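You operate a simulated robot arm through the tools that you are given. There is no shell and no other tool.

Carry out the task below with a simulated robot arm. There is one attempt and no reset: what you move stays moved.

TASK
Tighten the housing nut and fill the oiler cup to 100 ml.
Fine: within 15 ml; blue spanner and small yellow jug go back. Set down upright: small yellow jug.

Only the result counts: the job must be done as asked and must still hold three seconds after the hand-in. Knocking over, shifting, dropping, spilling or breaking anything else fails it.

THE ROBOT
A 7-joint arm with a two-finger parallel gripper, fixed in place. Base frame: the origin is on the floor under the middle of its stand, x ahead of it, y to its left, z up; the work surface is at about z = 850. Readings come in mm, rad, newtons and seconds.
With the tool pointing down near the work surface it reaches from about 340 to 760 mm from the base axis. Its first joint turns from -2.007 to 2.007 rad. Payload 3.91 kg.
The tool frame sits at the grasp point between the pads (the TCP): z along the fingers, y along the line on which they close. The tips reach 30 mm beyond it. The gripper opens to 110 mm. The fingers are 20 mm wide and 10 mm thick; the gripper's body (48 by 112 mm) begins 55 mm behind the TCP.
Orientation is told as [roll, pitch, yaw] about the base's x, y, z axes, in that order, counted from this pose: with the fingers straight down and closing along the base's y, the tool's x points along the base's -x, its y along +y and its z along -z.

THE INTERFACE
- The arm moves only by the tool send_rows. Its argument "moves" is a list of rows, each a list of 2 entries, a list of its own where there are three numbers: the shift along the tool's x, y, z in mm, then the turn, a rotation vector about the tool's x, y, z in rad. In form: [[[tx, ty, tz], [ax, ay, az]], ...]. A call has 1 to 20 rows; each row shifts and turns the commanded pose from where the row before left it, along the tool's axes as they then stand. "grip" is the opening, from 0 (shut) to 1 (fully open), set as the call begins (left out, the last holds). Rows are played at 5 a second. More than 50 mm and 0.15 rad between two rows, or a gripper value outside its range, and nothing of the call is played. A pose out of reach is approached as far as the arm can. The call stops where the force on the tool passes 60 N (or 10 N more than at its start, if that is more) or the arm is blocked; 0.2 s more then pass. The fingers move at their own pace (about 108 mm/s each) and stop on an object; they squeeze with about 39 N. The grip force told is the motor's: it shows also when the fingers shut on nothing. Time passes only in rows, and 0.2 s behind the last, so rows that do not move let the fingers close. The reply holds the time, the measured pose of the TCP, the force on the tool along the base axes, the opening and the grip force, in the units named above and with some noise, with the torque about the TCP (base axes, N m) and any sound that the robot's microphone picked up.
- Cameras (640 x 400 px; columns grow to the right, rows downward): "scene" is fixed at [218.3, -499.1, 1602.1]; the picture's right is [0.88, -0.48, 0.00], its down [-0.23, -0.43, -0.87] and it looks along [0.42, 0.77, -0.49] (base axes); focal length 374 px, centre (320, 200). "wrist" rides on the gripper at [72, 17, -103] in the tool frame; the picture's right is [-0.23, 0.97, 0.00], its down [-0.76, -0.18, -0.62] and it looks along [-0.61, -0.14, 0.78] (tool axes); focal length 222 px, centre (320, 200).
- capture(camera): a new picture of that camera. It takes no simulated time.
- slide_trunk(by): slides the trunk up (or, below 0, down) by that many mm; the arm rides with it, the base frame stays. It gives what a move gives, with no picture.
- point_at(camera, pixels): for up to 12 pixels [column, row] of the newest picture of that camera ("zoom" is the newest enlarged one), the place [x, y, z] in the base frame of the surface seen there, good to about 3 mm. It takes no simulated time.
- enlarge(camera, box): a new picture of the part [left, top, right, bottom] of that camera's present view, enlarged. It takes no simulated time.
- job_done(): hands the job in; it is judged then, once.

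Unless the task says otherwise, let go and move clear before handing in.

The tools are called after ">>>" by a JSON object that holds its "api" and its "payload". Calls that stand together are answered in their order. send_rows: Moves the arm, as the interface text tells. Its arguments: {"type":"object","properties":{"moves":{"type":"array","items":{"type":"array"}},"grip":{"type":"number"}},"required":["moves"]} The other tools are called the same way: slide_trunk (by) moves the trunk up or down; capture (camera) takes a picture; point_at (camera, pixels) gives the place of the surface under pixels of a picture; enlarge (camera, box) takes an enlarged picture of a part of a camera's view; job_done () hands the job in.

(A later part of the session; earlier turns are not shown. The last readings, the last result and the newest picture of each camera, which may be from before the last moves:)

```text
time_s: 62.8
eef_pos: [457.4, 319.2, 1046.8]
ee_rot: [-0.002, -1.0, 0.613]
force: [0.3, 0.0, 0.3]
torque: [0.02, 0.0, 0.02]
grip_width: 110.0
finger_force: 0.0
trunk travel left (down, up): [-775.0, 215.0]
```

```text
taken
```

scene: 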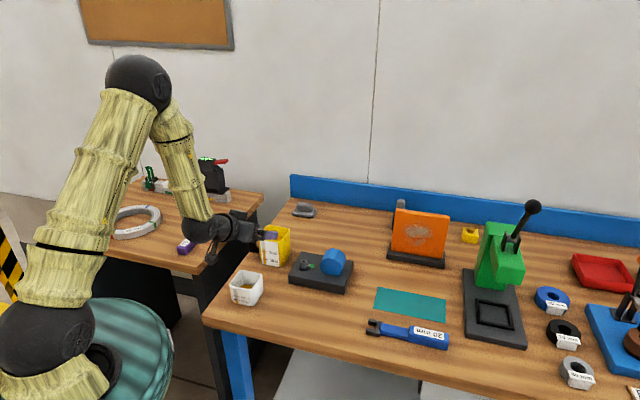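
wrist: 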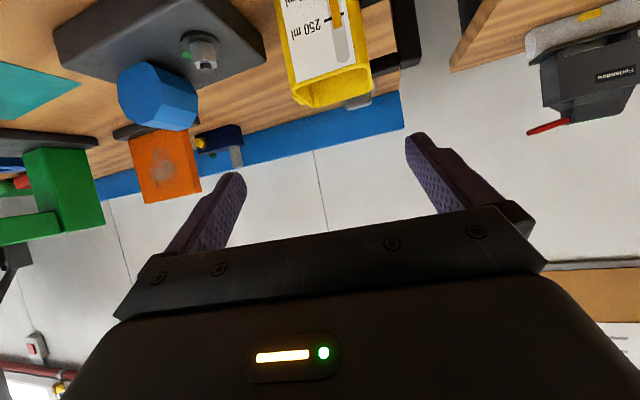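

The tilted pose (57°) is reachable with no trouble, and the scene camera keeps a clear view of the cup at (246,288). I'll record the cup's present level, then untilt and return to the jug.

>>> {"api": "enlarge", "payload": {"camera": "scene", "box": [222, 262, 272, 312]}}

>>> {"api": "point_at", "payload": {"camera": "zoom", "pixels": [[300, 165], [320, 175], [345, 165], [320, 160], [235, 270], [240, 300], [235, 310], [240, 330], [230, 255], [330, 170], [340, 180], [300, 175]]}}

>>> {"api": "send_rows", "payload": {"moves": [[[3.0, 0, 4.05], [0, 0.1, 0]], [[3.0, 0, 4.05], [0, 0.1, 0]], [[3.0, 0, 4.05], [0, 0.1, 0]], [[3.0, 0, 4.05], [0, 0.1, 0]], [[3.0, 0, 4.05], [0, 0.1, 0]], [[3.0, 0, 4.05], [0, 0.1, 0]], [[3.0, 0, 4.05], [0, 0.1, 0]], [[3.0, 0, 4.05], [0, 0.1, 0]], [[3.0, 0, 4.05], [0, 0.1, 0]], [[3.0, 0, 4.05], [0, 0.1, 0]], [[0, 0, 0], [0, 0, 0]]]}}

```text
8.00 times, centred on (247, 287) of scene
```

zoom: 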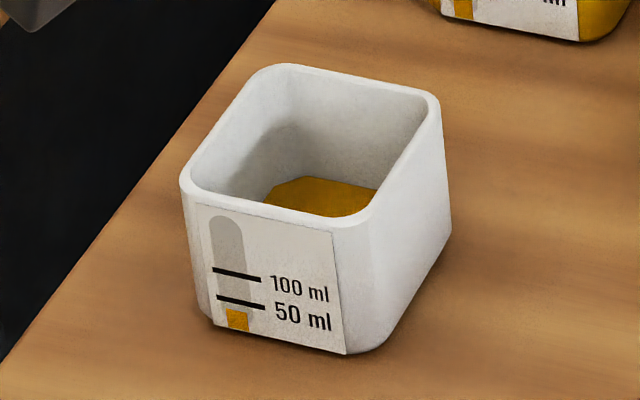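

```text
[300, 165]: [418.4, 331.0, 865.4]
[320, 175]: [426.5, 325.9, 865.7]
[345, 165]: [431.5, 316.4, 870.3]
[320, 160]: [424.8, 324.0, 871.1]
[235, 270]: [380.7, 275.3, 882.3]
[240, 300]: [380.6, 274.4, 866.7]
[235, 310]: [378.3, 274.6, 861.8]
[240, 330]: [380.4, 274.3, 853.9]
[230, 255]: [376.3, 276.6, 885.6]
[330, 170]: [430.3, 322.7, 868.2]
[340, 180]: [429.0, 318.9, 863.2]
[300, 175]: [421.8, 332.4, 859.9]
```

```text
time_s: 65.2
eef_pos: [452.9, 316.8, 1001.1]
ee_rot: [0.0, 0.002, 0.613]
force: [0.0, -0.4, -0.3]
torque: [0.01, 0.02, -0.02]
grip_width: 109.9
finger_force: 0.0
trunk travel left (down, up): [-775.0, 215.0]
```

The cup gauge is filled to row 310, with the ticks at 274 (100 ml) and 301 (50 ml), so the cup holds about 33 ml and needs about 67 ml more. I'm heading back above the jug.

>>> {"api": "send_rows", "payload": {"moves": [[[0, 0, -20], [0, 0, -0.1446]], [[0, 0, -20], [0, 0, -0.1446]], [[0, 0, -22], [0, 0, -0.1446]], [[0, 0, 0], [0, 0, -0.1446]], [[0, 0, 0], [0, 0, -0.1446]], [[0, 0, 0], [0, 0, -0.1446]], [[0, 0, 0], [0, 0, -0.1446]], [[0, 0, 0], [0, 0, -0.1446]], [[0, 0, 0], [0, 0, -0.1446]], [[0, 0, 0], [0, 0, -0.1446]], [[0, 0, 0], [0, 0, -0.1446]], [[0, 0, 0], [0, 0, -0.1434]], [[0.6, -33, 0], [0, 0, 0]], [[0.6, -33, 0], [0, 0, 0]], [[0.6, -33, 0], [0, 0, 0]], [[0.7, -33.3, 0], [0, 0, 0]], [[0, 0, 0], [0, 0, 0]], [[0, 0, 0], [0, 0, 0]]]}}

>>> {"api": "enlarge", "payload": {"camera": "wrist", "box": [240, 40, 400, 210]}}

```text
time_s: 69.0
eef_pos: [549.7, 409.9, 1060.0]
ee_rot: [-0.001, -0.001, 2.345]
force: [0.5, -0.6, -1.0]
torque: [0.04, 0.04, -0.05]
grip_width: 109.9
finger_force: 0.1
trunk travel left (down, up): [-775.0, 215.0]
```

```text
2.35 times, centred on (320, 125) of wrist
```

zoom: 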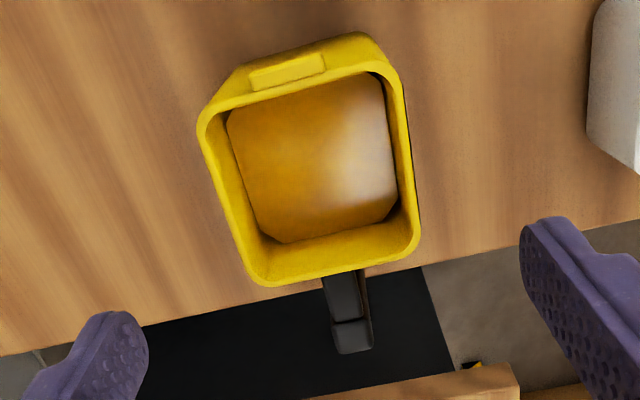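

>>> {"api": "point_at", "payload": {"camera": "zoom", "pixels": [[203, 120], [250, 275], [410, 245], [382, 70], [205, 150], [225, 220], [413, 190], [400, 120], [330, 265], [290, 95], [250, 85], [325, 62]]}}

>>> {"api": "point_at", "payload": {"camera": "zoom", "pixels": [[290, 65], [300, 75], [250, 75], [322, 55], [345, 338], [370, 325], [310, 150], [280, 200], [360, 200], [212, 150], [235, 235], [407, 170]]}}

```text
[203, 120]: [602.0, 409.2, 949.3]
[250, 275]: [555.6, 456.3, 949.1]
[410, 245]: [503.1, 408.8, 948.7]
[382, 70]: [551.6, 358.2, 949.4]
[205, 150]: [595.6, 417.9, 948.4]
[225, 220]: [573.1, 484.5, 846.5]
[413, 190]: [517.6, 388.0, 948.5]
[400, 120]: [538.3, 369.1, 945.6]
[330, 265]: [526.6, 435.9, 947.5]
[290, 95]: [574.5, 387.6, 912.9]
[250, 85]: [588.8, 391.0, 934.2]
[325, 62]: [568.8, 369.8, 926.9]
```

```text
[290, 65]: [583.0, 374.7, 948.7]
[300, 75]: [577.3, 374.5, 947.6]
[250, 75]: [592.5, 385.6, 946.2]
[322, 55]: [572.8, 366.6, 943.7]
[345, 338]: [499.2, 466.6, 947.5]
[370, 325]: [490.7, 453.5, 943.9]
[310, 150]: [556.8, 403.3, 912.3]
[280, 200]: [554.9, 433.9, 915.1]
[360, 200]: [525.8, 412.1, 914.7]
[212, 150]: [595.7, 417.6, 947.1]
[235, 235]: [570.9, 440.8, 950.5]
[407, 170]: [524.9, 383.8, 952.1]
```

The jug's centre comes out at about (551.5, 408) with a lateral width of about 78 mm, and the hand is centred over it. I'll nudge 2 mm towards the spout and descend to TCP z≈919.

>>> {"api": "send_rows", "payload": {"moves": [[[2.3, 0, 30], [0, 0, 0]], [[0, 0, 30], [0, 0, 0]], [[0, 0, 30], [0, 0, 0]], [[0, 0, 0], [0, 0, 0]]]}}

>>> {"api": "capture", "payload": {"camera": "wrist"}}

>>> {"api": "enlarge", "payload": {"camera": "scene", "box": [220, 170, 340, 290]}}

```text
time_s: 70.0
eef_pos: [550.4, 405.8, 971.5]
ee_rot: [-0.003, 0.0, 2.345]
force: [-0.4, 0.4, 0.1]
torque: [0.01, -0.04, 0.0]
grip_width: 110.1
finger_force: 0.0
trunk travel left (down, up): [-775.0, 215.0]
```

```text
taken
```

wrist: 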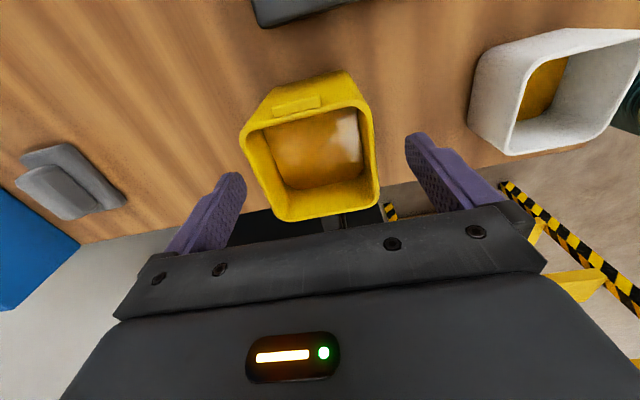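

```text
3.33 times, centred on (280, 230) of scene
```

zoom: 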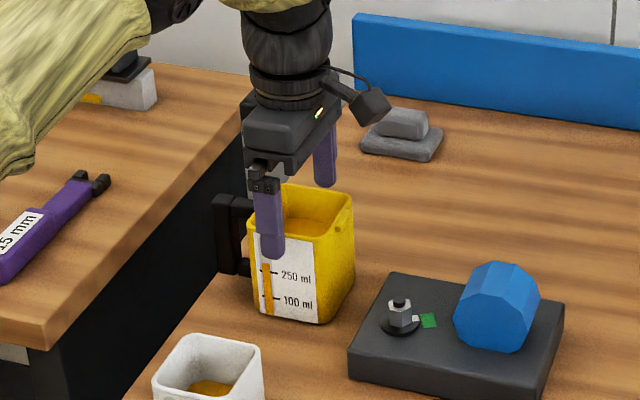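

The jug sits between the fingers, about 2 mm off-centre, with gaps visible on both sides. I'll correct by 1.5 mm and descend the remaining 52 mm.

>>> {"api": "send_rows", "payload": {"moves": [[[0, -1.5, 0], [0, 0, 0]], [[0, 0, 15], [0, 0, 0]], [[0, 0, 20], [0, 0, 0]], [[0, 0, 17], [0, 0, 0]], [[0, 0, 0], [0, 0, 0]]]}}

>>> {"api": "capture", "payload": {"camera": "wrist"}}

>>> {"api": "enlarge", "payload": {"camera": "scene", "box": [220, 170, 340, 290]}}

```text
time_s: 71.2
eef_pos: [553.5, 408.3, 920.4]
ee_rot: [0.0, 0.001, 2.345]
force: [-0.6, -0.4, -0.6]
torque: [-0.06, 0.02, 0.02]
grip_width: 110.0
finger_force: 0.1
trunk travel left (down, up): [-775.0, 215.0]
```

```text
taken
```

wrist: 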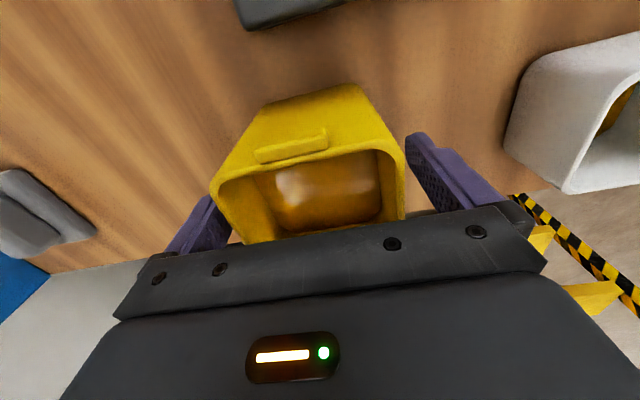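

```text
3.33 times, centred on (280, 230) of scene
```

zoom: 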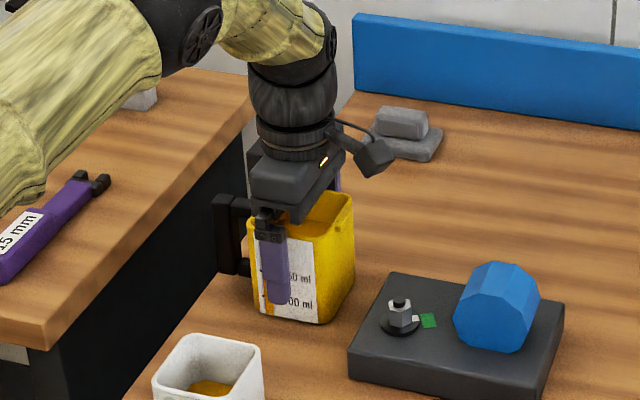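

The fingers now straddle the jug's faces at z=920. I'll close in two stages, first to 84 mm and then a full squeeze, to avoid knocking it.

>>> {"api": "send_rows", "payload": {"moves": [[[0, 0, 0], [0, 0, 0]], [[0, 0, 0], [0, 0, 0]]], "grip": 0.77}}

>>> {"api": "send_rows", "payload": {"moves": [[[0, 0, 0], [0, 0, 0]], [[0, 0, 0], [0, 0, 0]], [[0, 0, 0], [0, 0, 0]]], "grip": 0}}

>>> {"api": "enlarge", "payload": {"camera": "scene", "box": [220, 170, 340, 290]}}

```text
time_s: 71.8
eef_pos: [552.7, 407.2, 920.5]
ee_rot: [0.001, 0.001, 2.344]
force: [0.5, 0.7, 0.3]
torque: [-0.02, 0.0, 0.01]
grip_width: 84.4
finger_force: 0.0
trunk travel left (down, up): [-775.0, 215.0]
```

```text
time_s: 72.6
eef_pos: [552.7, 407.3, 920.1]
ee_rot: [0.0, 0.001, 2.343]
force: [-0.4, -0.7, 0.6]
torque: [0.03, 0.03, 0.02]
grip_width: 79.8
finger_force: 39.1
trunk travel left (down, up): [-775.0, 215.0]
```

```text
3.33 times, centred on (280, 230) of scene
```

zoom: 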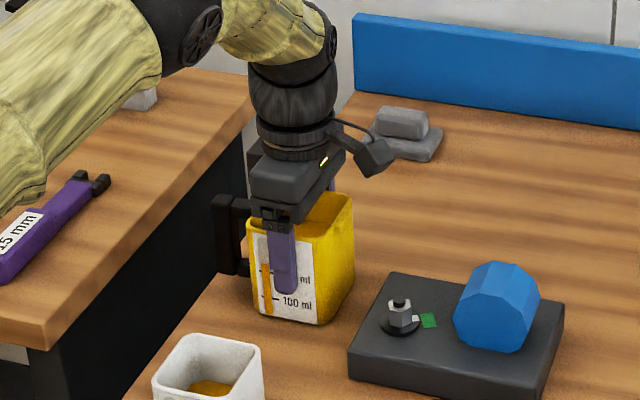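

The jug is gripped at 79.8 mm with 39 N, at pickup pose (552.8, 407.4, 920.2), yaw 2.344. I'll lift it smoothly and check the weight and that it stays level.

>>> {"api": "send_rows", "payload": {"moves": [[[0, 0, -2], [0, 0, 0]], [[0, 0, -4], [0, 0, 0]], [[0, 0, -7], [0, 0, 0]], [[0, 0, -9], [0, 0, 0]], [[0, 0, -9], [0, 0, 0]], [[0, 0, -7], [0, 0, 0]], [[0, 0, -4], [0, 0, 0]], [[0, 0, 0], [0, 0, 0]], [[0, 0, 0], [0, 0, 0]]]}}

>>> {"api": "enlarge", "payload": {"camera": "scene", "box": [220, 170, 340, 290]}}

>>> {"api": "capture", "payload": {"camera": "wrist"}}

```text
time_s: 74.6
eef_pos: [551.7, 407.9, 961.0]
ee_rot: [0.0, 0.001, 2.347]
force: [0.3, 0.3, -3.8]
torque: [-0.04, -0.03, 0.0]
grip_width: 79.8
finger_force: 38.7
trunk travel left (down, up): [-775.0, 215.0]
```

```text
3.33 times, centred on (280, 230) of scene
```

zoom: 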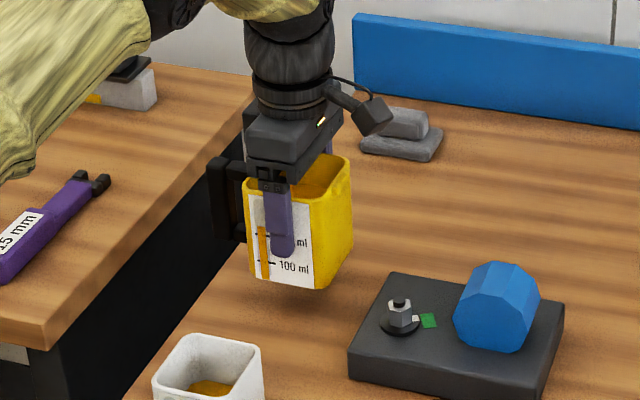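

```text
taken
```

wrist: 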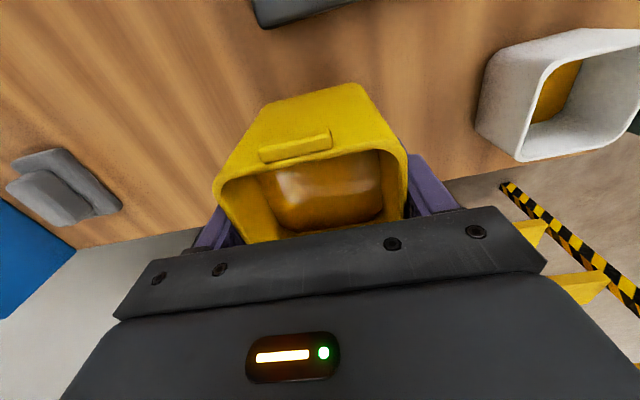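

The jug is level and weighs about 3.8 N, and nothing spilled. I'll raise it to z≈1010 and turn smoothly to yaw 0.611 so the spout faces back towards the robot.

>>> {"api": "send_rows", "payload": {"moves": [[[0, 0, -8], [0, 0, 0]], [[0, 0, -14], [0, 0, 0]], [[0, 0, -15], [0, 0, 0]], [[0, 0, -9], [0, 0, 0]], [[0, 0, -3], [0, 0, 0.05]], [[0, 0, 0], [0, 0, 0.1]], [[0, 0, 0], [0, 0, 0.13]], [[0, 0, 0], [0, 0, 0.14]], [[0, 0, 0], [0, 0, 0.14]], [[0, 0, 0], [0, 0, 0.14]], [[0, 0, 0], [0, 0, 0.14]], [[0, 0, 0], [0, 0, 0.14]], [[0, 0, 0], [0, 0, 0.14]], [[0, 0, 0], [0, 0, 0.14]], [[0, 0, 0], [0, 0, 0.14]], [[0, 0, 0], [0, 0, 0.14]], [[0, 0, 0], [0, 0, 0.1]], [[0, 0, 0], [0, 0, 0.054]], [[0, 0, 0], [0, 0, 0]], [[0, 0, 0], [0, 0, 0]]]}}

>>> {"api": "capture", "payload": {"camera": "scene"}}

>>> {"api": "capture", "payload": {"camera": "wrist"}}

```text
time_s: 78.8
eef_pos: [552.9, 407.0, 1010.2]
ee_rot: [0.0, 0.0, 0.65]
force: [1.0, -0.3, -3.8]
torque: [0.0, 0.09, 0.0]
grip_width: 79.5
finger_force: 39.0
trunk travel left (down, up): [-775.0, 215.0]
```

```text
taken
```

scene: 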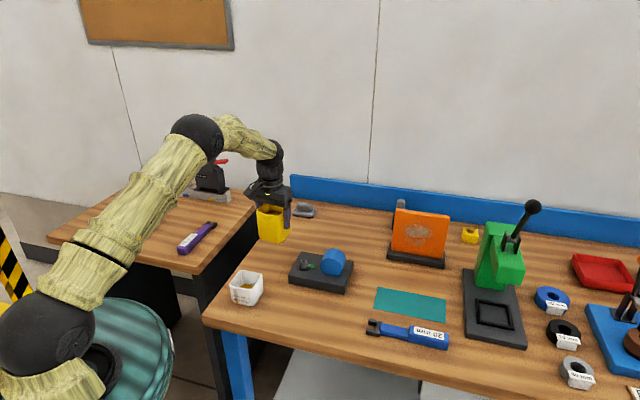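

```text
taken
```

wrist: 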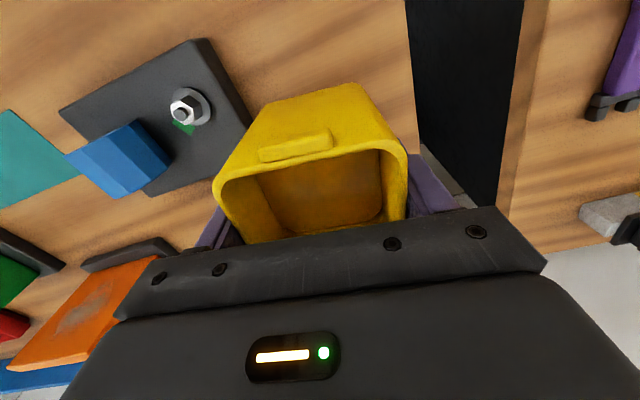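

Yaw is 0.65 with the jug steady and no spill. I'll move to a stand-off short of the cup and pre-tilt to 33°, which is still below the pour angle.

>>> {"api": "send_rows", "payload": {"moves": [[[8, -1.5, 0], [0, 0, 0]], [[18, -3.5, 0], [0, 0, 0]], [[18.6, -3.6, 0], [0, 0, 0]], [[10, -2, 0], [0, 0, 0]], [[0, 0, 0], [0, 0, 0]], [[0, 0, 0], [0, -0.03, 0]], [[0, 0, 0], [0, -0.06, 0]], [[0, 0, 0], [0, -0.08, 0]], [[0, 0, 0], [0, -0.08, 0]], [[0, 0, 0], [0, -0.08, 0]], [[0, 0, 0], [0, -0.08, 0]], [[0, 0, 0], [0, -0.08, 0]], [[0, 0, 0], [0, -0.05, 0]], [[0, 0, 0], [0, -0.036, 0]], [[0, 0, 0], [0, 0, 0]], [[0, 0, 0], [0, 0, 0]]]}}

>>> {"api": "enlarge", "payload": {"camera": "scene", "box": [200, 190, 340, 320]}}

>>> {"api": "capture", "payload": {"camera": "wrist"}}

```text
time_s: 82.2
eef_pos: [515.9, 365.8, 1011.2]
ee_rot: [0.001, -0.576, 0.65]
force: [-0.4, -0.5, -3.6]
torque: [-0.08, 0.07, 0.03]
grip_width: 79.9
finger_force: 38.3
trunk travel left (down, up): [-775.0, 215.0]
```

```text
3.08 times, centred on (270, 255) of scene
```

zoom: 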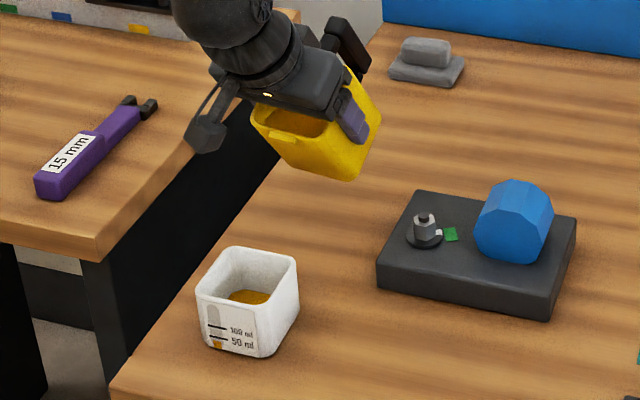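

```text
taken
```

wrist: 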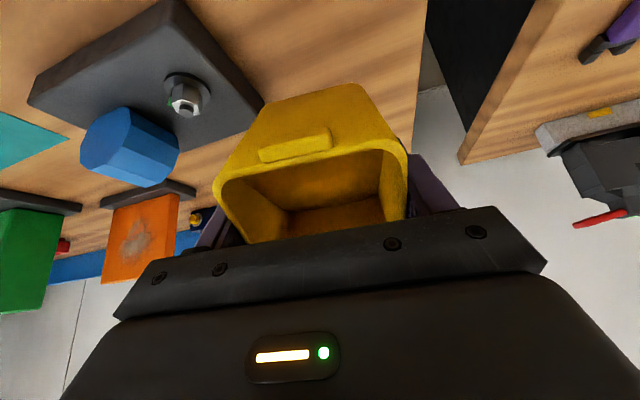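

The jug is held at 33° tilt with no flow, and the spout shows at zoom (283,137). I'll measure the lip's actual position against the commanded geometry.

>>> {"api": "enlarge", "payload": {"camera": "scene", "box": [265, 205, 325, 255]}}

>>> {"api": "point_at", "payload": {"camera": "zoom", "pixels": [[180, 200], [140, 215], [220, 215], [260, 225], [150, 180], [170, 215], [200, 210], [250, 250], [120, 190], [300, 240], [190, 220], [160, 230]]}}

```text
8.00 times, centred on (295, 230) of scene
```

zoom: 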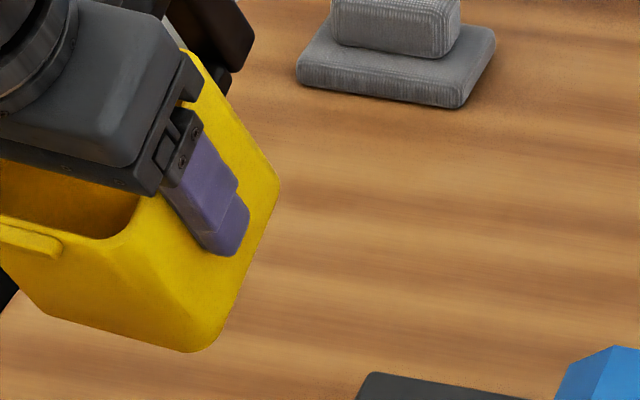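

```text
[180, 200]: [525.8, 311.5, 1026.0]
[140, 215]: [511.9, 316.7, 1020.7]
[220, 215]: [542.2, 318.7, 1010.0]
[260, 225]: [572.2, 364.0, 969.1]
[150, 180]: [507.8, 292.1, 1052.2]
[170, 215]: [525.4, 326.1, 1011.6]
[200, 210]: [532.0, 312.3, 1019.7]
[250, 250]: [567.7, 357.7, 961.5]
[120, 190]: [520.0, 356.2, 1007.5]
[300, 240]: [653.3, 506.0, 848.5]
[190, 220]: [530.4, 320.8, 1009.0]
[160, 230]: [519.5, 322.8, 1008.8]
```

>>> {"api": "enlarge", "payload": {"camera": "scene", "box": [240, 205, 300, 255]}}

>>> {"api": "point_at", "payload": {"camera": "zoom", "pixels": [[240, 245], [215, 235], [255, 248], [230, 240], [225, 228], [250, 240], [165, 190], [160, 180], [320, 235], [280, 235], [200, 205], [190, 215]]}}

```text
8.00 times, centred on (270, 230) of scene
```

zoom: 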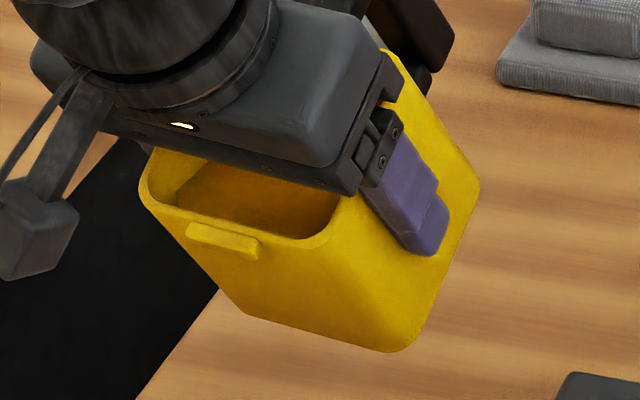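

```text
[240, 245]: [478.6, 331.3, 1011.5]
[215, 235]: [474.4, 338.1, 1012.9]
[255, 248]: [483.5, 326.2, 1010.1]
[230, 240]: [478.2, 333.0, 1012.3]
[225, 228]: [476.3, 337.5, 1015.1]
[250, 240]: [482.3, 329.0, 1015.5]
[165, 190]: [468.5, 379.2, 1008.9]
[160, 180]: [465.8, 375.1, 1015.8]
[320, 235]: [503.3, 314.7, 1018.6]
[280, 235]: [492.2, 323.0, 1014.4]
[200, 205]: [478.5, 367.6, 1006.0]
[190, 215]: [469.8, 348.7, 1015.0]
```

The spout lip measures 49.6 mm ahead of the TCP and level with it, matching my geometry. I'll ease the jug in so the lip is about 65 mm above the cup rim, over its centre.

>>> {"api": "send_rows", "payload": {"moves": [[[6, 0, -0.56], [0, 0, 0]], [[12, 0, -1.1], [0, 0, 0]], [[16, 0, -1.5], [0, 0, 0]], [[16, 0, -1.5], [0, 0, 0]], [[14, 0, -1.3], [0, 0, 0]], [[9.9, 0, -0.9], [0, 0, 0]], [[5, 0, -0.5], [0, 0, 0]], [[0, 0, 0], [0, 0, 0]], [[0, 0, 0], [0, 0, 0]]]}}

>>> {"api": "enlarge", "payload": {"camera": "scene", "box": [210, 215, 310, 315]}}

>>> {"api": "capture", "payload": {"camera": "wrist"}}

```text
time_s: 84.2
eef_pos: [460.3, 323.1, 974.6]
ee_rot: [0.0, -0.574, 0.651]
force: [-0.2, -0.6, -3.7]
torque: [-0.04, 0.07, 0.03]
grip_width: 79.9
finger_force: 39.4
trunk travel left (down, up): [-775.0, 215.0]
```

```text
4.00 times, centred on (260, 265) of scene
```

zoom: 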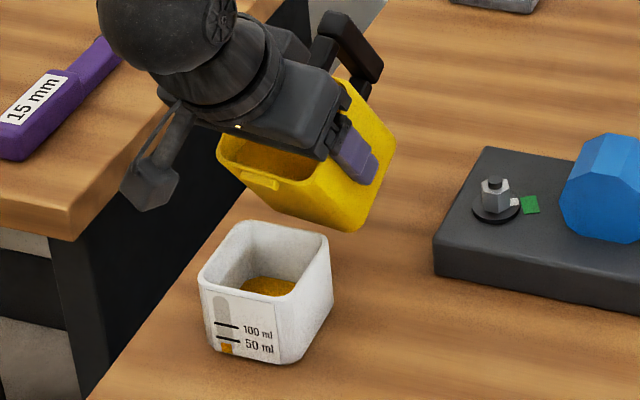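

```text
taken
```

wrist: 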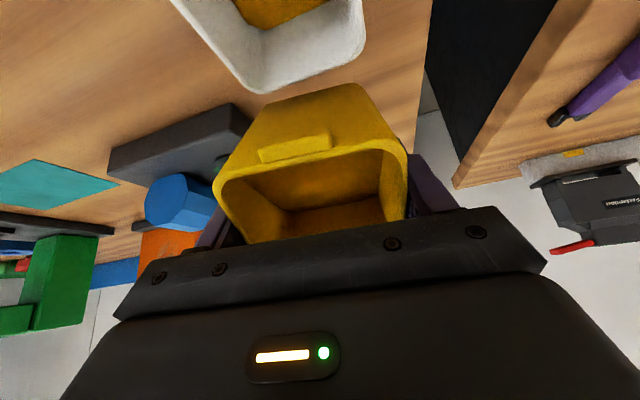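

The lip is over the cup centre (spout at zoom (260,182), cup opening just below). I'll tilt about the lip to 38.7° and look for any flow.

>>> {"api": "send_rows", "payload": {"moves": [[[-1.345, 0, -2.184], [0, -0.05, 0]], [[-1.345, 0, -2.184], [0, -0.05, 0]], [[0, 0, 0], [0, 0, 0]]]}}

>>> {"api": "enlarge", "payload": {"camera": "scene", "box": [210, 215, 310, 315]}}

```text
time_s: 85.0
eef_pos: [458.5, 322.5, 979.0]
ee_rot: [0.0, -0.676, 0.65]
force: [0.6, -0.5, -3.2]
torque: [-0.06, 0.11, 0.04]
grip_width: 79.5
finger_force: 38.6
trunk travel left (down, up): [-775.0, 215.0]
```

```text
4.00 times, centred on (260, 265) of scene
```

zoom: 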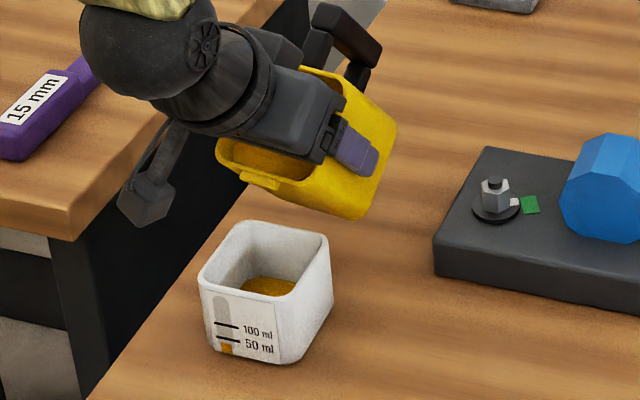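

No flow yet at 38.7°. I'll go to 42°.

>>> {"api": "send_rows", "payload": {"moves": [[[-0.82, 0, -1.3], [0, -0.03, 0]], [[-0.82, 0, -1.3], [0, -0.03, 0]], [[0, 0, 0], [0, 0, 0]]]}}

>>> {"api": "enlarge", "payload": {"camera": "scene", "box": [210, 215, 310, 315]}}

```text
time_s: 85.8
eef_pos: [460.2, 322.9, 981.8]
ee_rot: [0.0, -0.735, 0.651]
force: [0.4, 0.2, -3.0]
torque: [-0.09, 0.1, -0.03]
grip_width: 80.0
finger_force: 39.6
trunk travel left (down, up): [-775.0, 215.0]
```

```text
4.00 times, centred on (260, 265) of scene
```

zoom: 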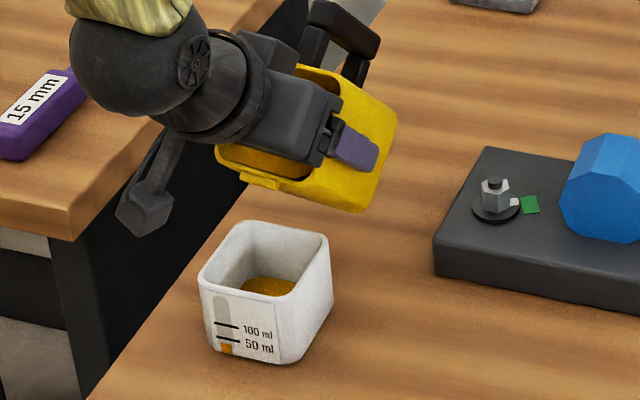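

Still no flow, but the oil surface is close to the lip at zoom (265,165). I'll continue in small steps and check after each.

>>> {"api": "send_rows", "payload": {"moves": [[[-0.55, 0, -0.87], [0, -0.02, 0]], [[-0.27, 0, -0.43], [0, -0.01, 0]], [[0, 0, 0], [0, 0, 0]]]}}

>>> {"api": "enlarge", "payload": {"camera": "scene", "box": [215, 235, 295, 315]}}

>>> {"api": "capture", "payload": {"camera": "wrist"}}

```text
time_s: 86.6
eef_pos: [458.8, 321.7, 983.0]
ee_rot: [0.0, -0.765, 0.651]
force: [0.1, -0.1, -2.7]
torque: [-0.07, 0.08, -0.01]
grip_width: 79.5
finger_force: 39.3
trunk travel left (down, up): [-775.0, 215.0]
```

```text
5.00 times, centred on (255, 275) of scene
```

zoom: 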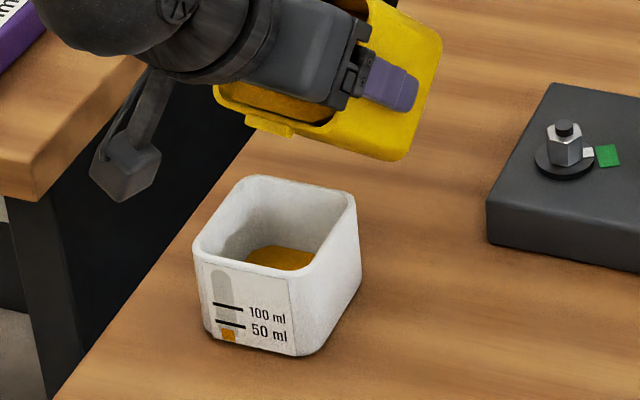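

```text
taken
```

wrist: 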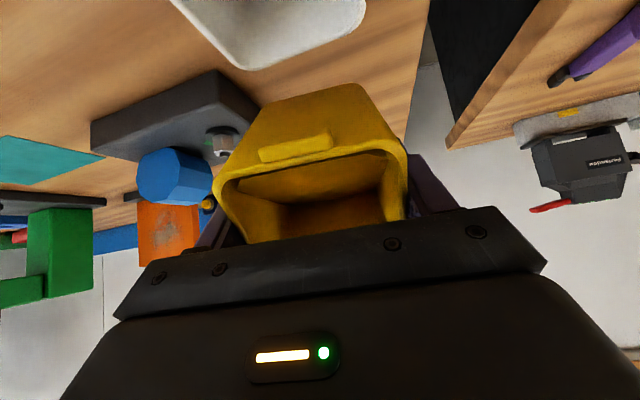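

The force trend (−3.7 to −2.7 N) may just be noise. I'll zoom into the cup gauge and check the table around it.

>>> {"api": "enlarge", "payload": {"camera": "scene", "box": [222, 262, 272, 312]}}

>>> {"api": "enlarge", "payload": {"camera": "scene", "box": [245, 235, 310, 275]}}

```text
8.00 times, centred on (247, 287) of scene
```

zoom: 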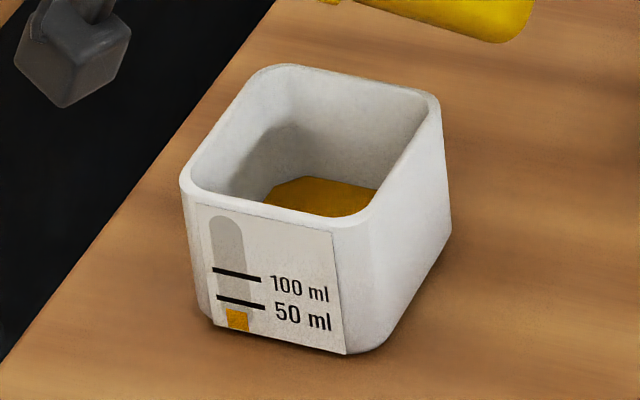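

```text
9.85 times, centred on (278, 255) of scene
```

zoom: 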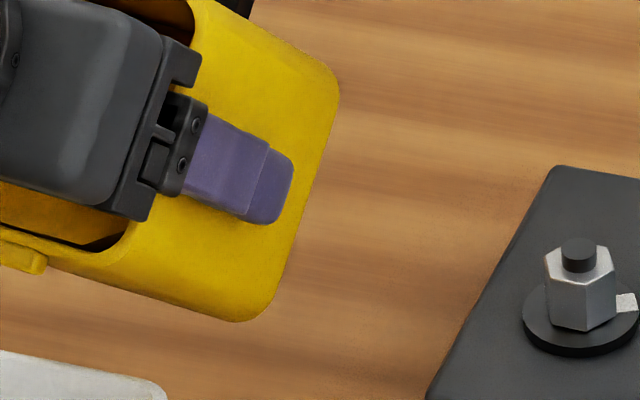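

The cup gauge is unchanged (top at row 310) and there is no spill. I'll continue the tilt to 45.5°.

>>> {"api": "send_rows", "payload": {"moves": [[[-0.55, 0, -0.87], [0, -0.02, 0]], [[-0.27, 0, -0.43], [0, -0.01, 0]], [[0, 0, 0], [0, 0, 0]]]}}

>>> {"api": "enlarge", "payload": {"camera": "scene", "box": [222, 240, 282, 312]}}

```text
time_s: 87.4
eef_pos: [459.3, 323.1, 985.3]
ee_rot: [0.0, -0.794, 0.651]
force: [0.7, -0.3, -3.5]
torque: [-0.05, 0.1, 0.05]
grip_width: 79.8
finger_force: 39.1
trunk travel left (down, up): [-775.0, 215.0]
```

```text
5.56 times, centred on (252, 276) of scene
```

zoom: 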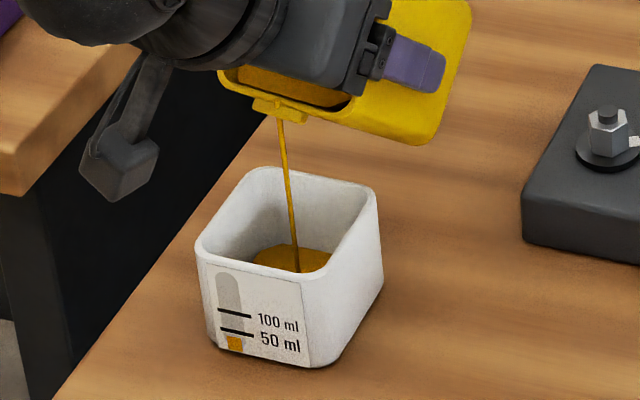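

Pouring has begun: a thin stream runs from the spout at (280,118) into the cup at (297,268). I'll hold here briefly and watch the rate.

>>> {"api": "send_rows", "payload": {"moves": [[[0, 0, 0], [0, 0, 0]], [[0, 0, 0], [0, 0, 0]], [[0, 0, 0], [0, 0, 0]]]}}

>>> {"api": "enlarge", "payload": {"camera": "scene", "box": [222, 240, 282, 312]}}

```text
time_s: 88.2
eef_pos: [458.5, 323.3, 983.6]
ee_rot: [-0.001, -0.794, 0.651]
force: [-1.2, 0.1, -3.6]
torque: [-0.08, 0.1, 0.0]
grip_width: 79.8
finger_force: 39.4
trunk travel left (down, up): [-775.0, 215.0]
```

```text
5.56 times, centred on (252, 276) of scene
```

zoom: 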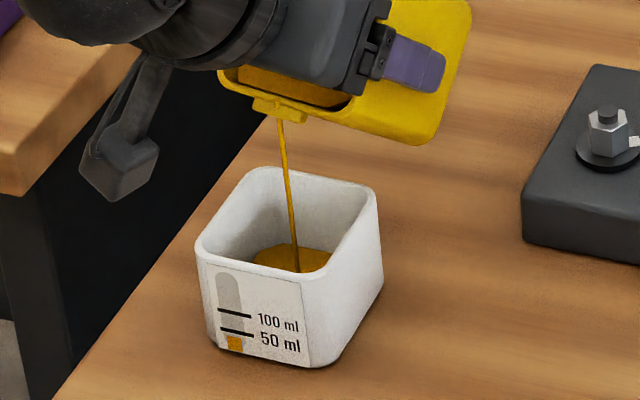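

The flow is slow and the gauge is just starting to rise. I'll tilt another 1° and hold for a second.

>>> {"api": "send_rows", "payload": {"moves": [[[-0.55, 0, -0.87], [0, -0.02, 0]], [[0, 0, 0], [0, 0, 0]], [[0, 0, 0], [0, 0, 0]], [[0, 0, 0], [0, 0, 0]]]}}

>>> {"api": "enlarge", "payload": {"camera": "scene", "box": [222, 262, 272, 312]}}

```text
time_s: 89.2
eef_pos: [457.3, 322.7, 984.7]
ee_rot: [-0.002, -0.814, 0.651]
force: [0.3, 0.3, -2.8]
torque: [-0.07, 0.12, 0.01]
grip_width: 79.9
finger_force: 38.9
trunk travel left (down, up): [-775.0, 215.0]
```

```text
8.00 times, centred on (247, 287) of scene
```

zoom: 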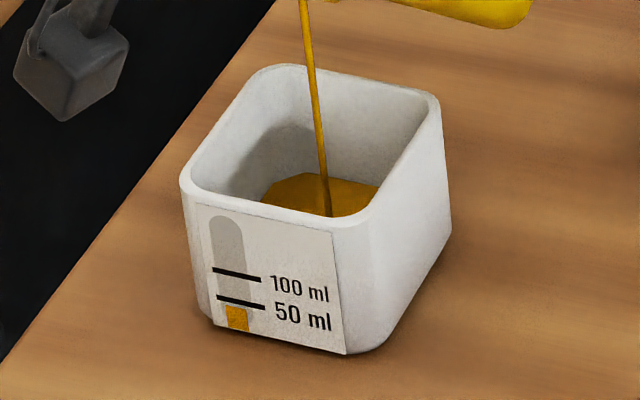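

The gauge top is now at row 306, about 41 ml, and the stream lands well inside. I'll tilt another 1° and hold a second.

>>> {"api": "send_rows", "payload": {"moves": [[[-0.55, 0, -0.87], [0, -0.02, 0]], [[0, 0, 0], [0, 0, 0]], [[0, 0, 0], [0, 0, 0]], [[0, 0, 0], [0, 0, 0]], [[0, 0, 0], [0, 0, 0]]]}}

>>> {"api": "enlarge", "payload": {"camera": "scene", "box": [222, 262, 272, 312]}}

```text
time_s: 90.4
eef_pos: [458.4, 322.1, 986.6]
ee_rot: [0.0, -0.834, 0.652]
force: [-0.3, -0.8, -2.5]
torque: [-0.07, 0.1, -0.01]
grip_width: 79.8
finger_force: 39.3
trunk travel left (down, up): [-775.0, 215.0]
```

```text
8.00 times, centred on (247, 287) of scene
```

zoom: 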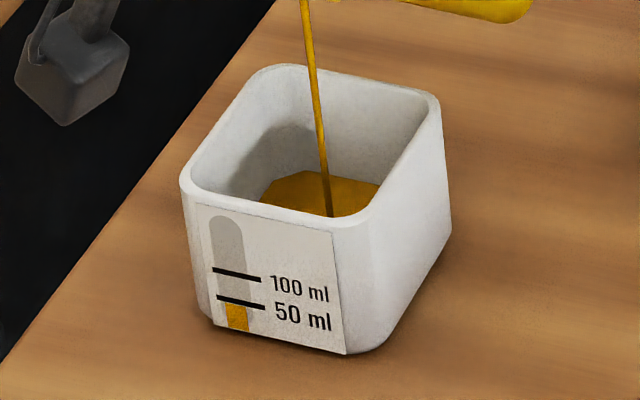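

It's at about 47 ml, rising slowly. I'll tilt another 1.7° and hold a second.

>>> {"api": "send_rows", "payload": {"moves": [[[-0.82, 0, -1.3], [0, -0.03, 0]], [[0, 0, 0], [0, 0, 0]], [[0, 0, 0], [0, 0, 0]], [[0, 0, 0], [0, 0, 0]], [[0, 0, 0], [0, 0, 0]]]}}

>>> {"api": "enlarge", "payload": {"camera": "scene", "box": [222, 262, 272, 312]}}

```text
time_s: 91.6
eef_pos: [457.8, 321.7, 988.9]
ee_rot: [0.001, -0.866, 0.651]
force: [-0.4, 0.5, -2.6]
torque: [-0.05, 0.08, 0.0]
grip_width: 79.9
finger_force: 39.1
trunk travel left (down, up): [-775.0, 215.0]
```

```text
8.00 times, centred on (247, 287) of scene
```

zoom: 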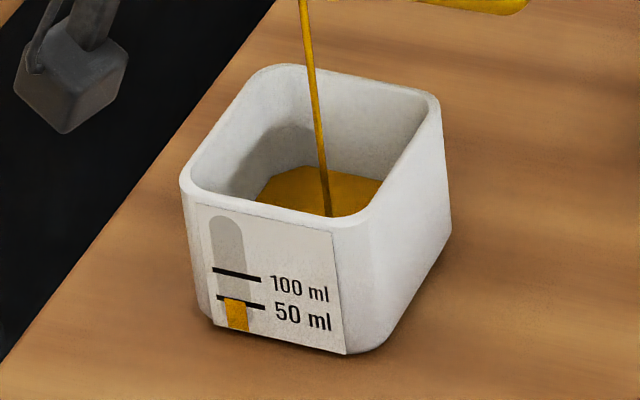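

It's at about 55 ml. I'll hold at this tilt for another 1.4 s to see the flow at a constant angle.

>>> {"api": "send_rows", "payload": {"moves": [[[0, 0, 0], [0, 0, 0]], [[0, 0, 0], [0, 0, 0]], [[0, 0, 0], [0, 0, 0]], [[0, 0, 0], [0, 0, 0]], [[0, 0, 0], [0, 0, 0]], [[0, 0, 0], [0, 0, 0]]]}}

>>> {"api": "enlarge", "payload": {"camera": "scene", "box": [222, 262, 272, 312]}}

```text
time_s: 93.0
eef_pos: [458.0, 322.5, 988.8]
ee_rot: [-0.002, -0.865, 0.651]
force: [-0.1, 0.1, -3.5]
torque: [-0.06, 0.06, 0.01]
grip_width: 79.8
finger_force: 39.1
trunk travel left (down, up): [-775.0, 215.0]
```

```text
8.00 times, centred on (247, 287) of scene
```

zoom: 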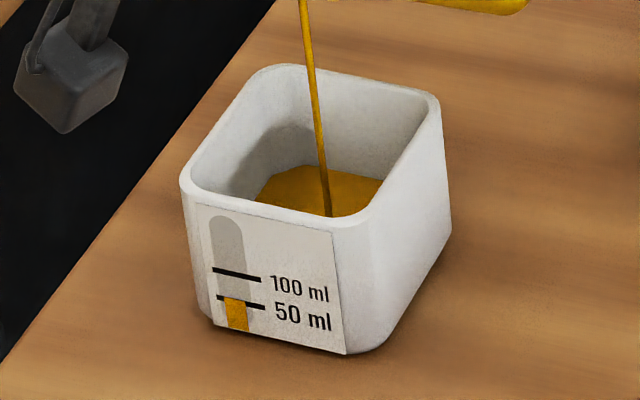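

It's at about 58 ml and slowing, so this angle is nearly at balance. I'll tilt 2.3° more and hold.

>>> {"api": "send_rows", "payload": {"moves": [[[-0.55, 0, -0.87], [0, -0.02, 0]], [[-0.55, 0, -0.87], [0, -0.02, 0]], [[0, 0, 0], [0, 0, 0]], [[0, 0, 0], [0, 0, 0]], [[0, 0, 0], [0, 0, 0]], [[0, 0, 0], [0, 0, 0]]]}}

>>> {"api": "enlarge", "payload": {"camera": "scene", "box": [222, 262, 272, 312]}}

```text
time_s: 94.4
eef_pos: [458.3, 321.1, 990.1]
ee_rot: [0.001, -0.906, 0.652]
force: [0.7, -0.1, -3.1]
torque: [-0.08, 0.07, -0.01]
grip_width: 79.8
finger_force: 39.2
trunk travel left (down, up): [-775.0, 215.0]
```

```text
8.00 times, centred on (247, 287) of scene
```

zoom: 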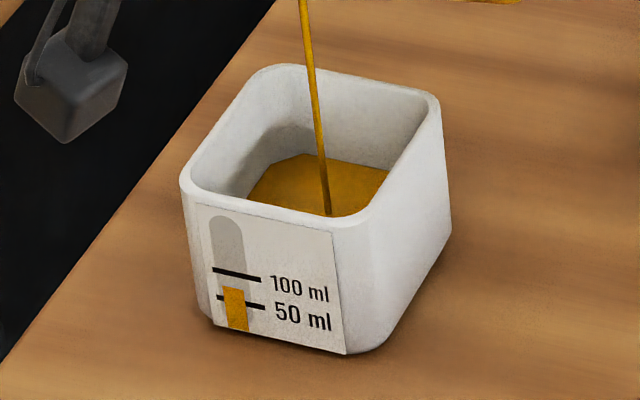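

The fill top is at row 286, with ticks at 300 (50) and 273 (100), so about 75 ml. I'll hold a short while at this angle and re-check.

>>> {"api": "send_rows", "payload": {"moves": [[[0, 0, 0], [0, 0, 0]], [[0, 0, 0], [0, 0, 0]]]}}

>>> {"api": "enlarge", "payload": {"camera": "scene", "box": [222, 262, 272, 312]}}

```text
time_s: 95.0
eef_pos: [459.2, 321.5, 991.1]
ee_rot: [0.0, -0.907, 0.651]
force: [0.7, 0.3, -3.4]
torque: [-0.02, 0.1, -0.01]
grip_width: 79.5
finger_force: 39.0
trunk travel left (down, up): [-775.0, 215.0]
```

```text
8.00 times, centred on (247, 287) of scene
```

zoom: 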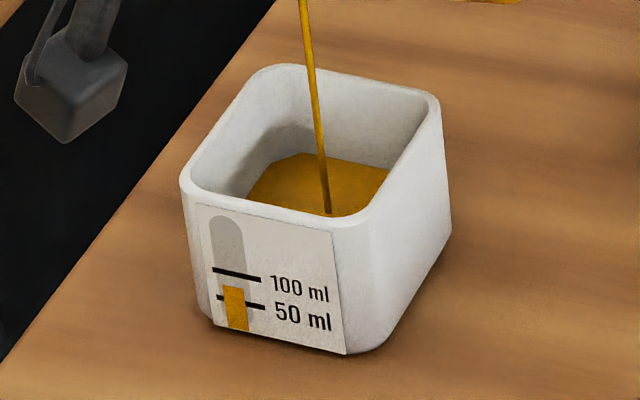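

It's at about 78 ml and flow has slowed. I'll tilt 1.1° more and hold about a second.

>>> {"api": "send_rows", "payload": {"moves": [[[-0.55, 0, -0.87], [0, -0.02, 0]], [[0, 0, 0], [0, 0, 0]], [[0, 0, 0], [0, 0, 0]], [[0, 0, 0], [0, 0, 0]], [[0, 0, 0], [0, 0, 0]]]}}

>>> {"api": "enlarge", "payload": {"camera": "scene", "box": [222, 262, 272, 312]}}

```text
time_s: 96.2
eef_pos: [457.7, 320.8, 992.6]
ee_rot: [0.001, -0.926, 0.65]
force: [-0.8, 0.5, -2.9]
torque: [-0.03, 0.13, -0.01]
grip_width: 79.9
finger_force: 39.4
trunk travel left (down, up): [-775.0, 215.0]
```

```text
8.00 times, centred on (247, 287) of scene
```

zoom: 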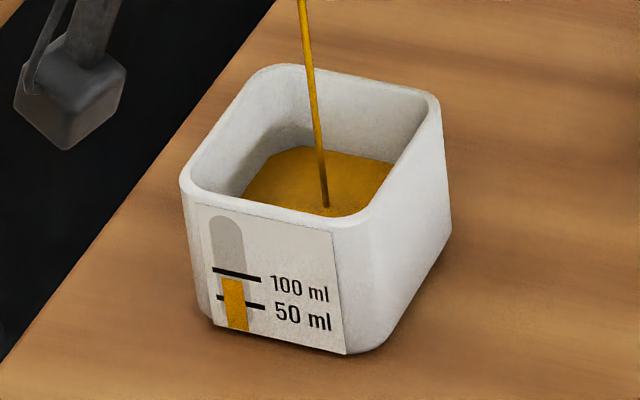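

The gauge top is at row 277, about 93 ml, and still flowing a little. I'll untilt now about the lip, back to 33°, and let the last drops fall.

>>> {"api": "send_rows", "payload": {"moves": [[[1.45, 0, 2.12], [0, 0.05, 0]], [[3.01, 0, 4.15], [0, 0.1, 0]], [[3.01, 0, 4.15], [0, 0.1, 0]], [[3.01, 0, 4.15], [0, 0.1, 0]], [[0, 0, 0], [0, 0, 0]], [[0, 0, 0], [0, 0, 0]], [[0, 0, 0], [0, 0, 0]]]}}

>>> {"api": "enlarge", "payload": {"camera": "scene", "box": [222, 262, 272, 312]}}

>>> {"api": "enlarge", "payload": {"camera": "scene", "box": [210, 215, 310, 315]}}

```text
time_s: 97.8
eef_pos: [459.7, 324.2, 972.7]
ee_rot: [-0.002, -0.574, 0.651]
force: [0.2, 0.4, -3.5]
torque: [-0.07, 0.09, -0.04]
grip_width: 80.0
finger_force: 39.3
trunk travel left (down, up): [-775.0, 215.0]
```

```text
8.00 times, centred on (247, 287) of scene
```

zoom: 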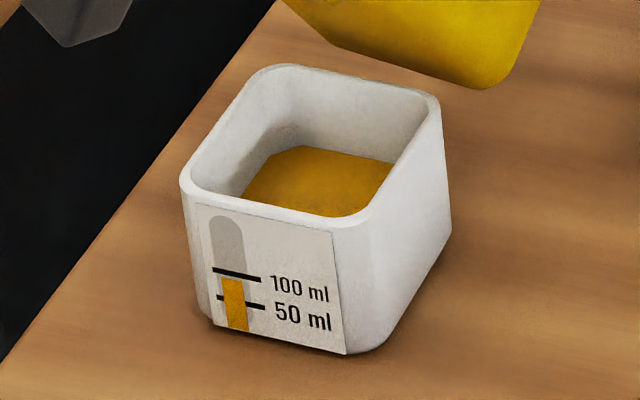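

```text
4.00 times, centred on (260, 265) of scene
```

zoom: 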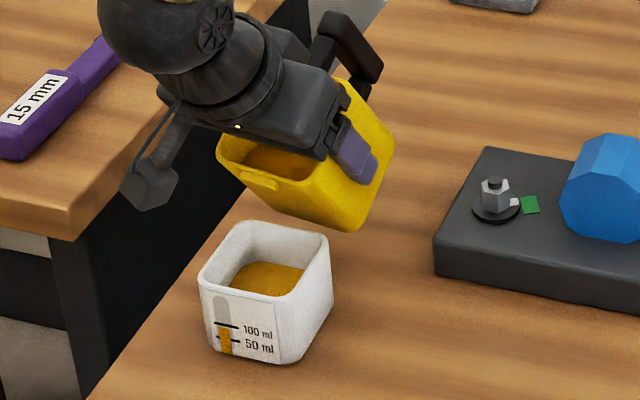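

The pour has stopped cleanly. I'll zoom right in on the gauge for a precise reading.

>>> {"api": "enlarge", "payload": {"camera": "scene", "box": [230, 286, 250, 306]}}

>>> {"api": "point_at", "payload": {"camera": "zoom", "pixels": [[300, 150], [300, 200], [300, 100], [300, 300], [320, 120], [290, 240], [300, 160], [310, 140], [310, 180], [310, 110], [300, 260], [300, 330]]}}

```text
16.00 times, centred on (240, 296) of scene
```

zoom: 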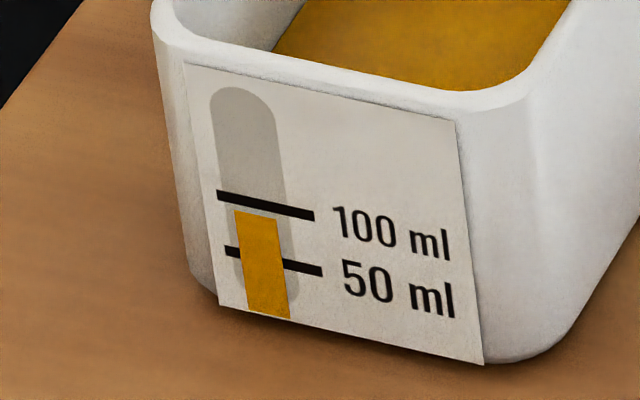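

```text
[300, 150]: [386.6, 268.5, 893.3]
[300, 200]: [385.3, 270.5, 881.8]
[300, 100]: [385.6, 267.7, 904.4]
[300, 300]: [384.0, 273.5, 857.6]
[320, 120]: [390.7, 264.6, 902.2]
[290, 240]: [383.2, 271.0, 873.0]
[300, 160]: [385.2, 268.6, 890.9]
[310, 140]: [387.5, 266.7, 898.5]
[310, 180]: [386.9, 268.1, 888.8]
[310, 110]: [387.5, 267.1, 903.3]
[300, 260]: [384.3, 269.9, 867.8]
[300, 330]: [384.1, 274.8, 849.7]
```

With the ticks 54 px apart (fill top at 214, 100 tick at 204), the gauge reads about 91 ml. That is within tolerance, but I'd like more margin, so I'll top up briefly with the same tilt.

>>> {"api": "send_rows", "payload": {"moves": [[[-2.68, 0, -4.33], [0, -0.1, 0]], [[-2.68, 0, -4.33], [0, -0.1, 0]], [[-2.68, 0, -4.33], [0, -0.1, 0]], [[-1.345, 0, -2.184], [0, -0.05, 0]], [[0, 0, 0], [0, 0, 0]]]}}

>>> {"api": "enlarge", "payload": {"camera": "scene", "box": [230, 286, 250, 306]}}

>>> {"api": "enlarge", "payload": {"camera": "scene", "box": [210, 215, 310, 315]}}

```text
time_s: 99.0
eef_pos: [456.7, 321.1, 991.3]
ee_rot: [0.0, -0.925, 0.652]
force: [-0.3, -0.1, -2.2]
torque: [-0.06, 0.04, 0.0]
grip_width: 79.8
finger_force: 38.5
trunk travel left (down, up): [-775.0, 215.0]
```

```text
16.00 times, centred on (240, 296) of scene
```

zoom: 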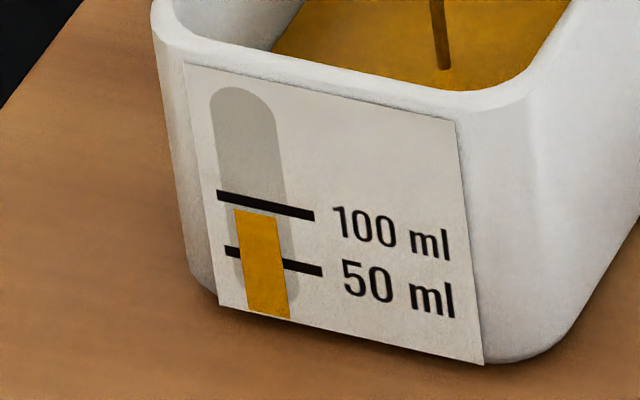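

```text
4.00 times, centred on (260, 265) of scene
```

zoom: 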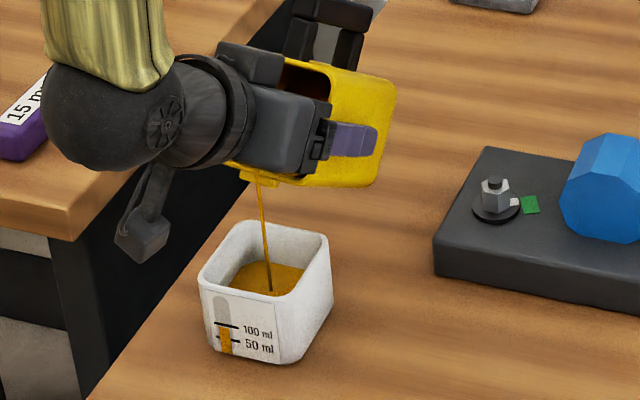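

It's at about 92 ml with a thin stream. I'll hold one more second.

>>> {"api": "send_rows", "payload": {"moves": [[[0, 0, 0], [0, 0, 0]], [[0, 0, 0], [0, 0, 0]], [[0, 0, 0], [0, 0, 0]], [[0, 0, 0], [0, 0, 0]]]}}

>>> {"api": "enlarge", "payload": {"camera": "scene", "box": [230, 286, 250, 306]}}

```text
time_s: 100.0
eef_pos: [457.0, 321.0, 991.5]
ee_rot: [0.0, -0.924, 0.651]
force: [0.7, 0.2, -3.6]
torque: [-0.04, 0.08, -0.01]
grip_width: 79.8
finger_force: 39.0
trunk travel left (down, up): [-775.0, 215.0]
```

```text
16.00 times, centred on (240, 296) of scene
```

zoom: 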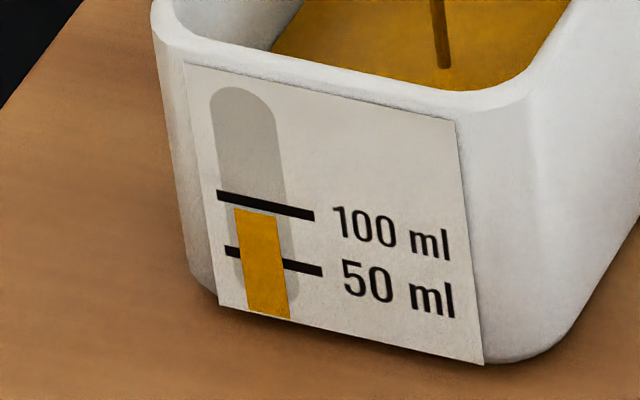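

It's at about 93 ml and nearly balanced. A further 0.7° should add about 6–8 ml.

>>> {"api": "send_rows", "payload": {"moves": [[[-0.33, 0, -0.52], [0, -0.012, 0]], [[0, 0, 0], [0, 0, 0]], [[0, 0, 0], [0, 0, 0]], [[0, 0, 0], [0, 0, 0]]]}}

>>> {"api": "enlarge", "payload": {"camera": "scene", "box": [230, 286, 250, 306]}}

```text
time_s: 101.0
eef_pos: [457.3, 321.9, 991.2]
ee_rot: [0.0, -0.938, 0.651]
force: [-0.4, -0.3, -2.8]
torque: [-0.04, 0.08, 0.0]
grip_width: 79.9
finger_force: 38.7
trunk travel left (down, up): [-775.0, 215.0]
```

```text
16.00 times, centred on (240, 296) of scene
```

zoom: 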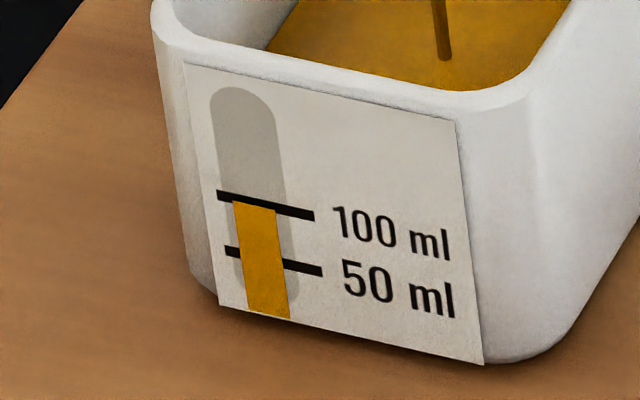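

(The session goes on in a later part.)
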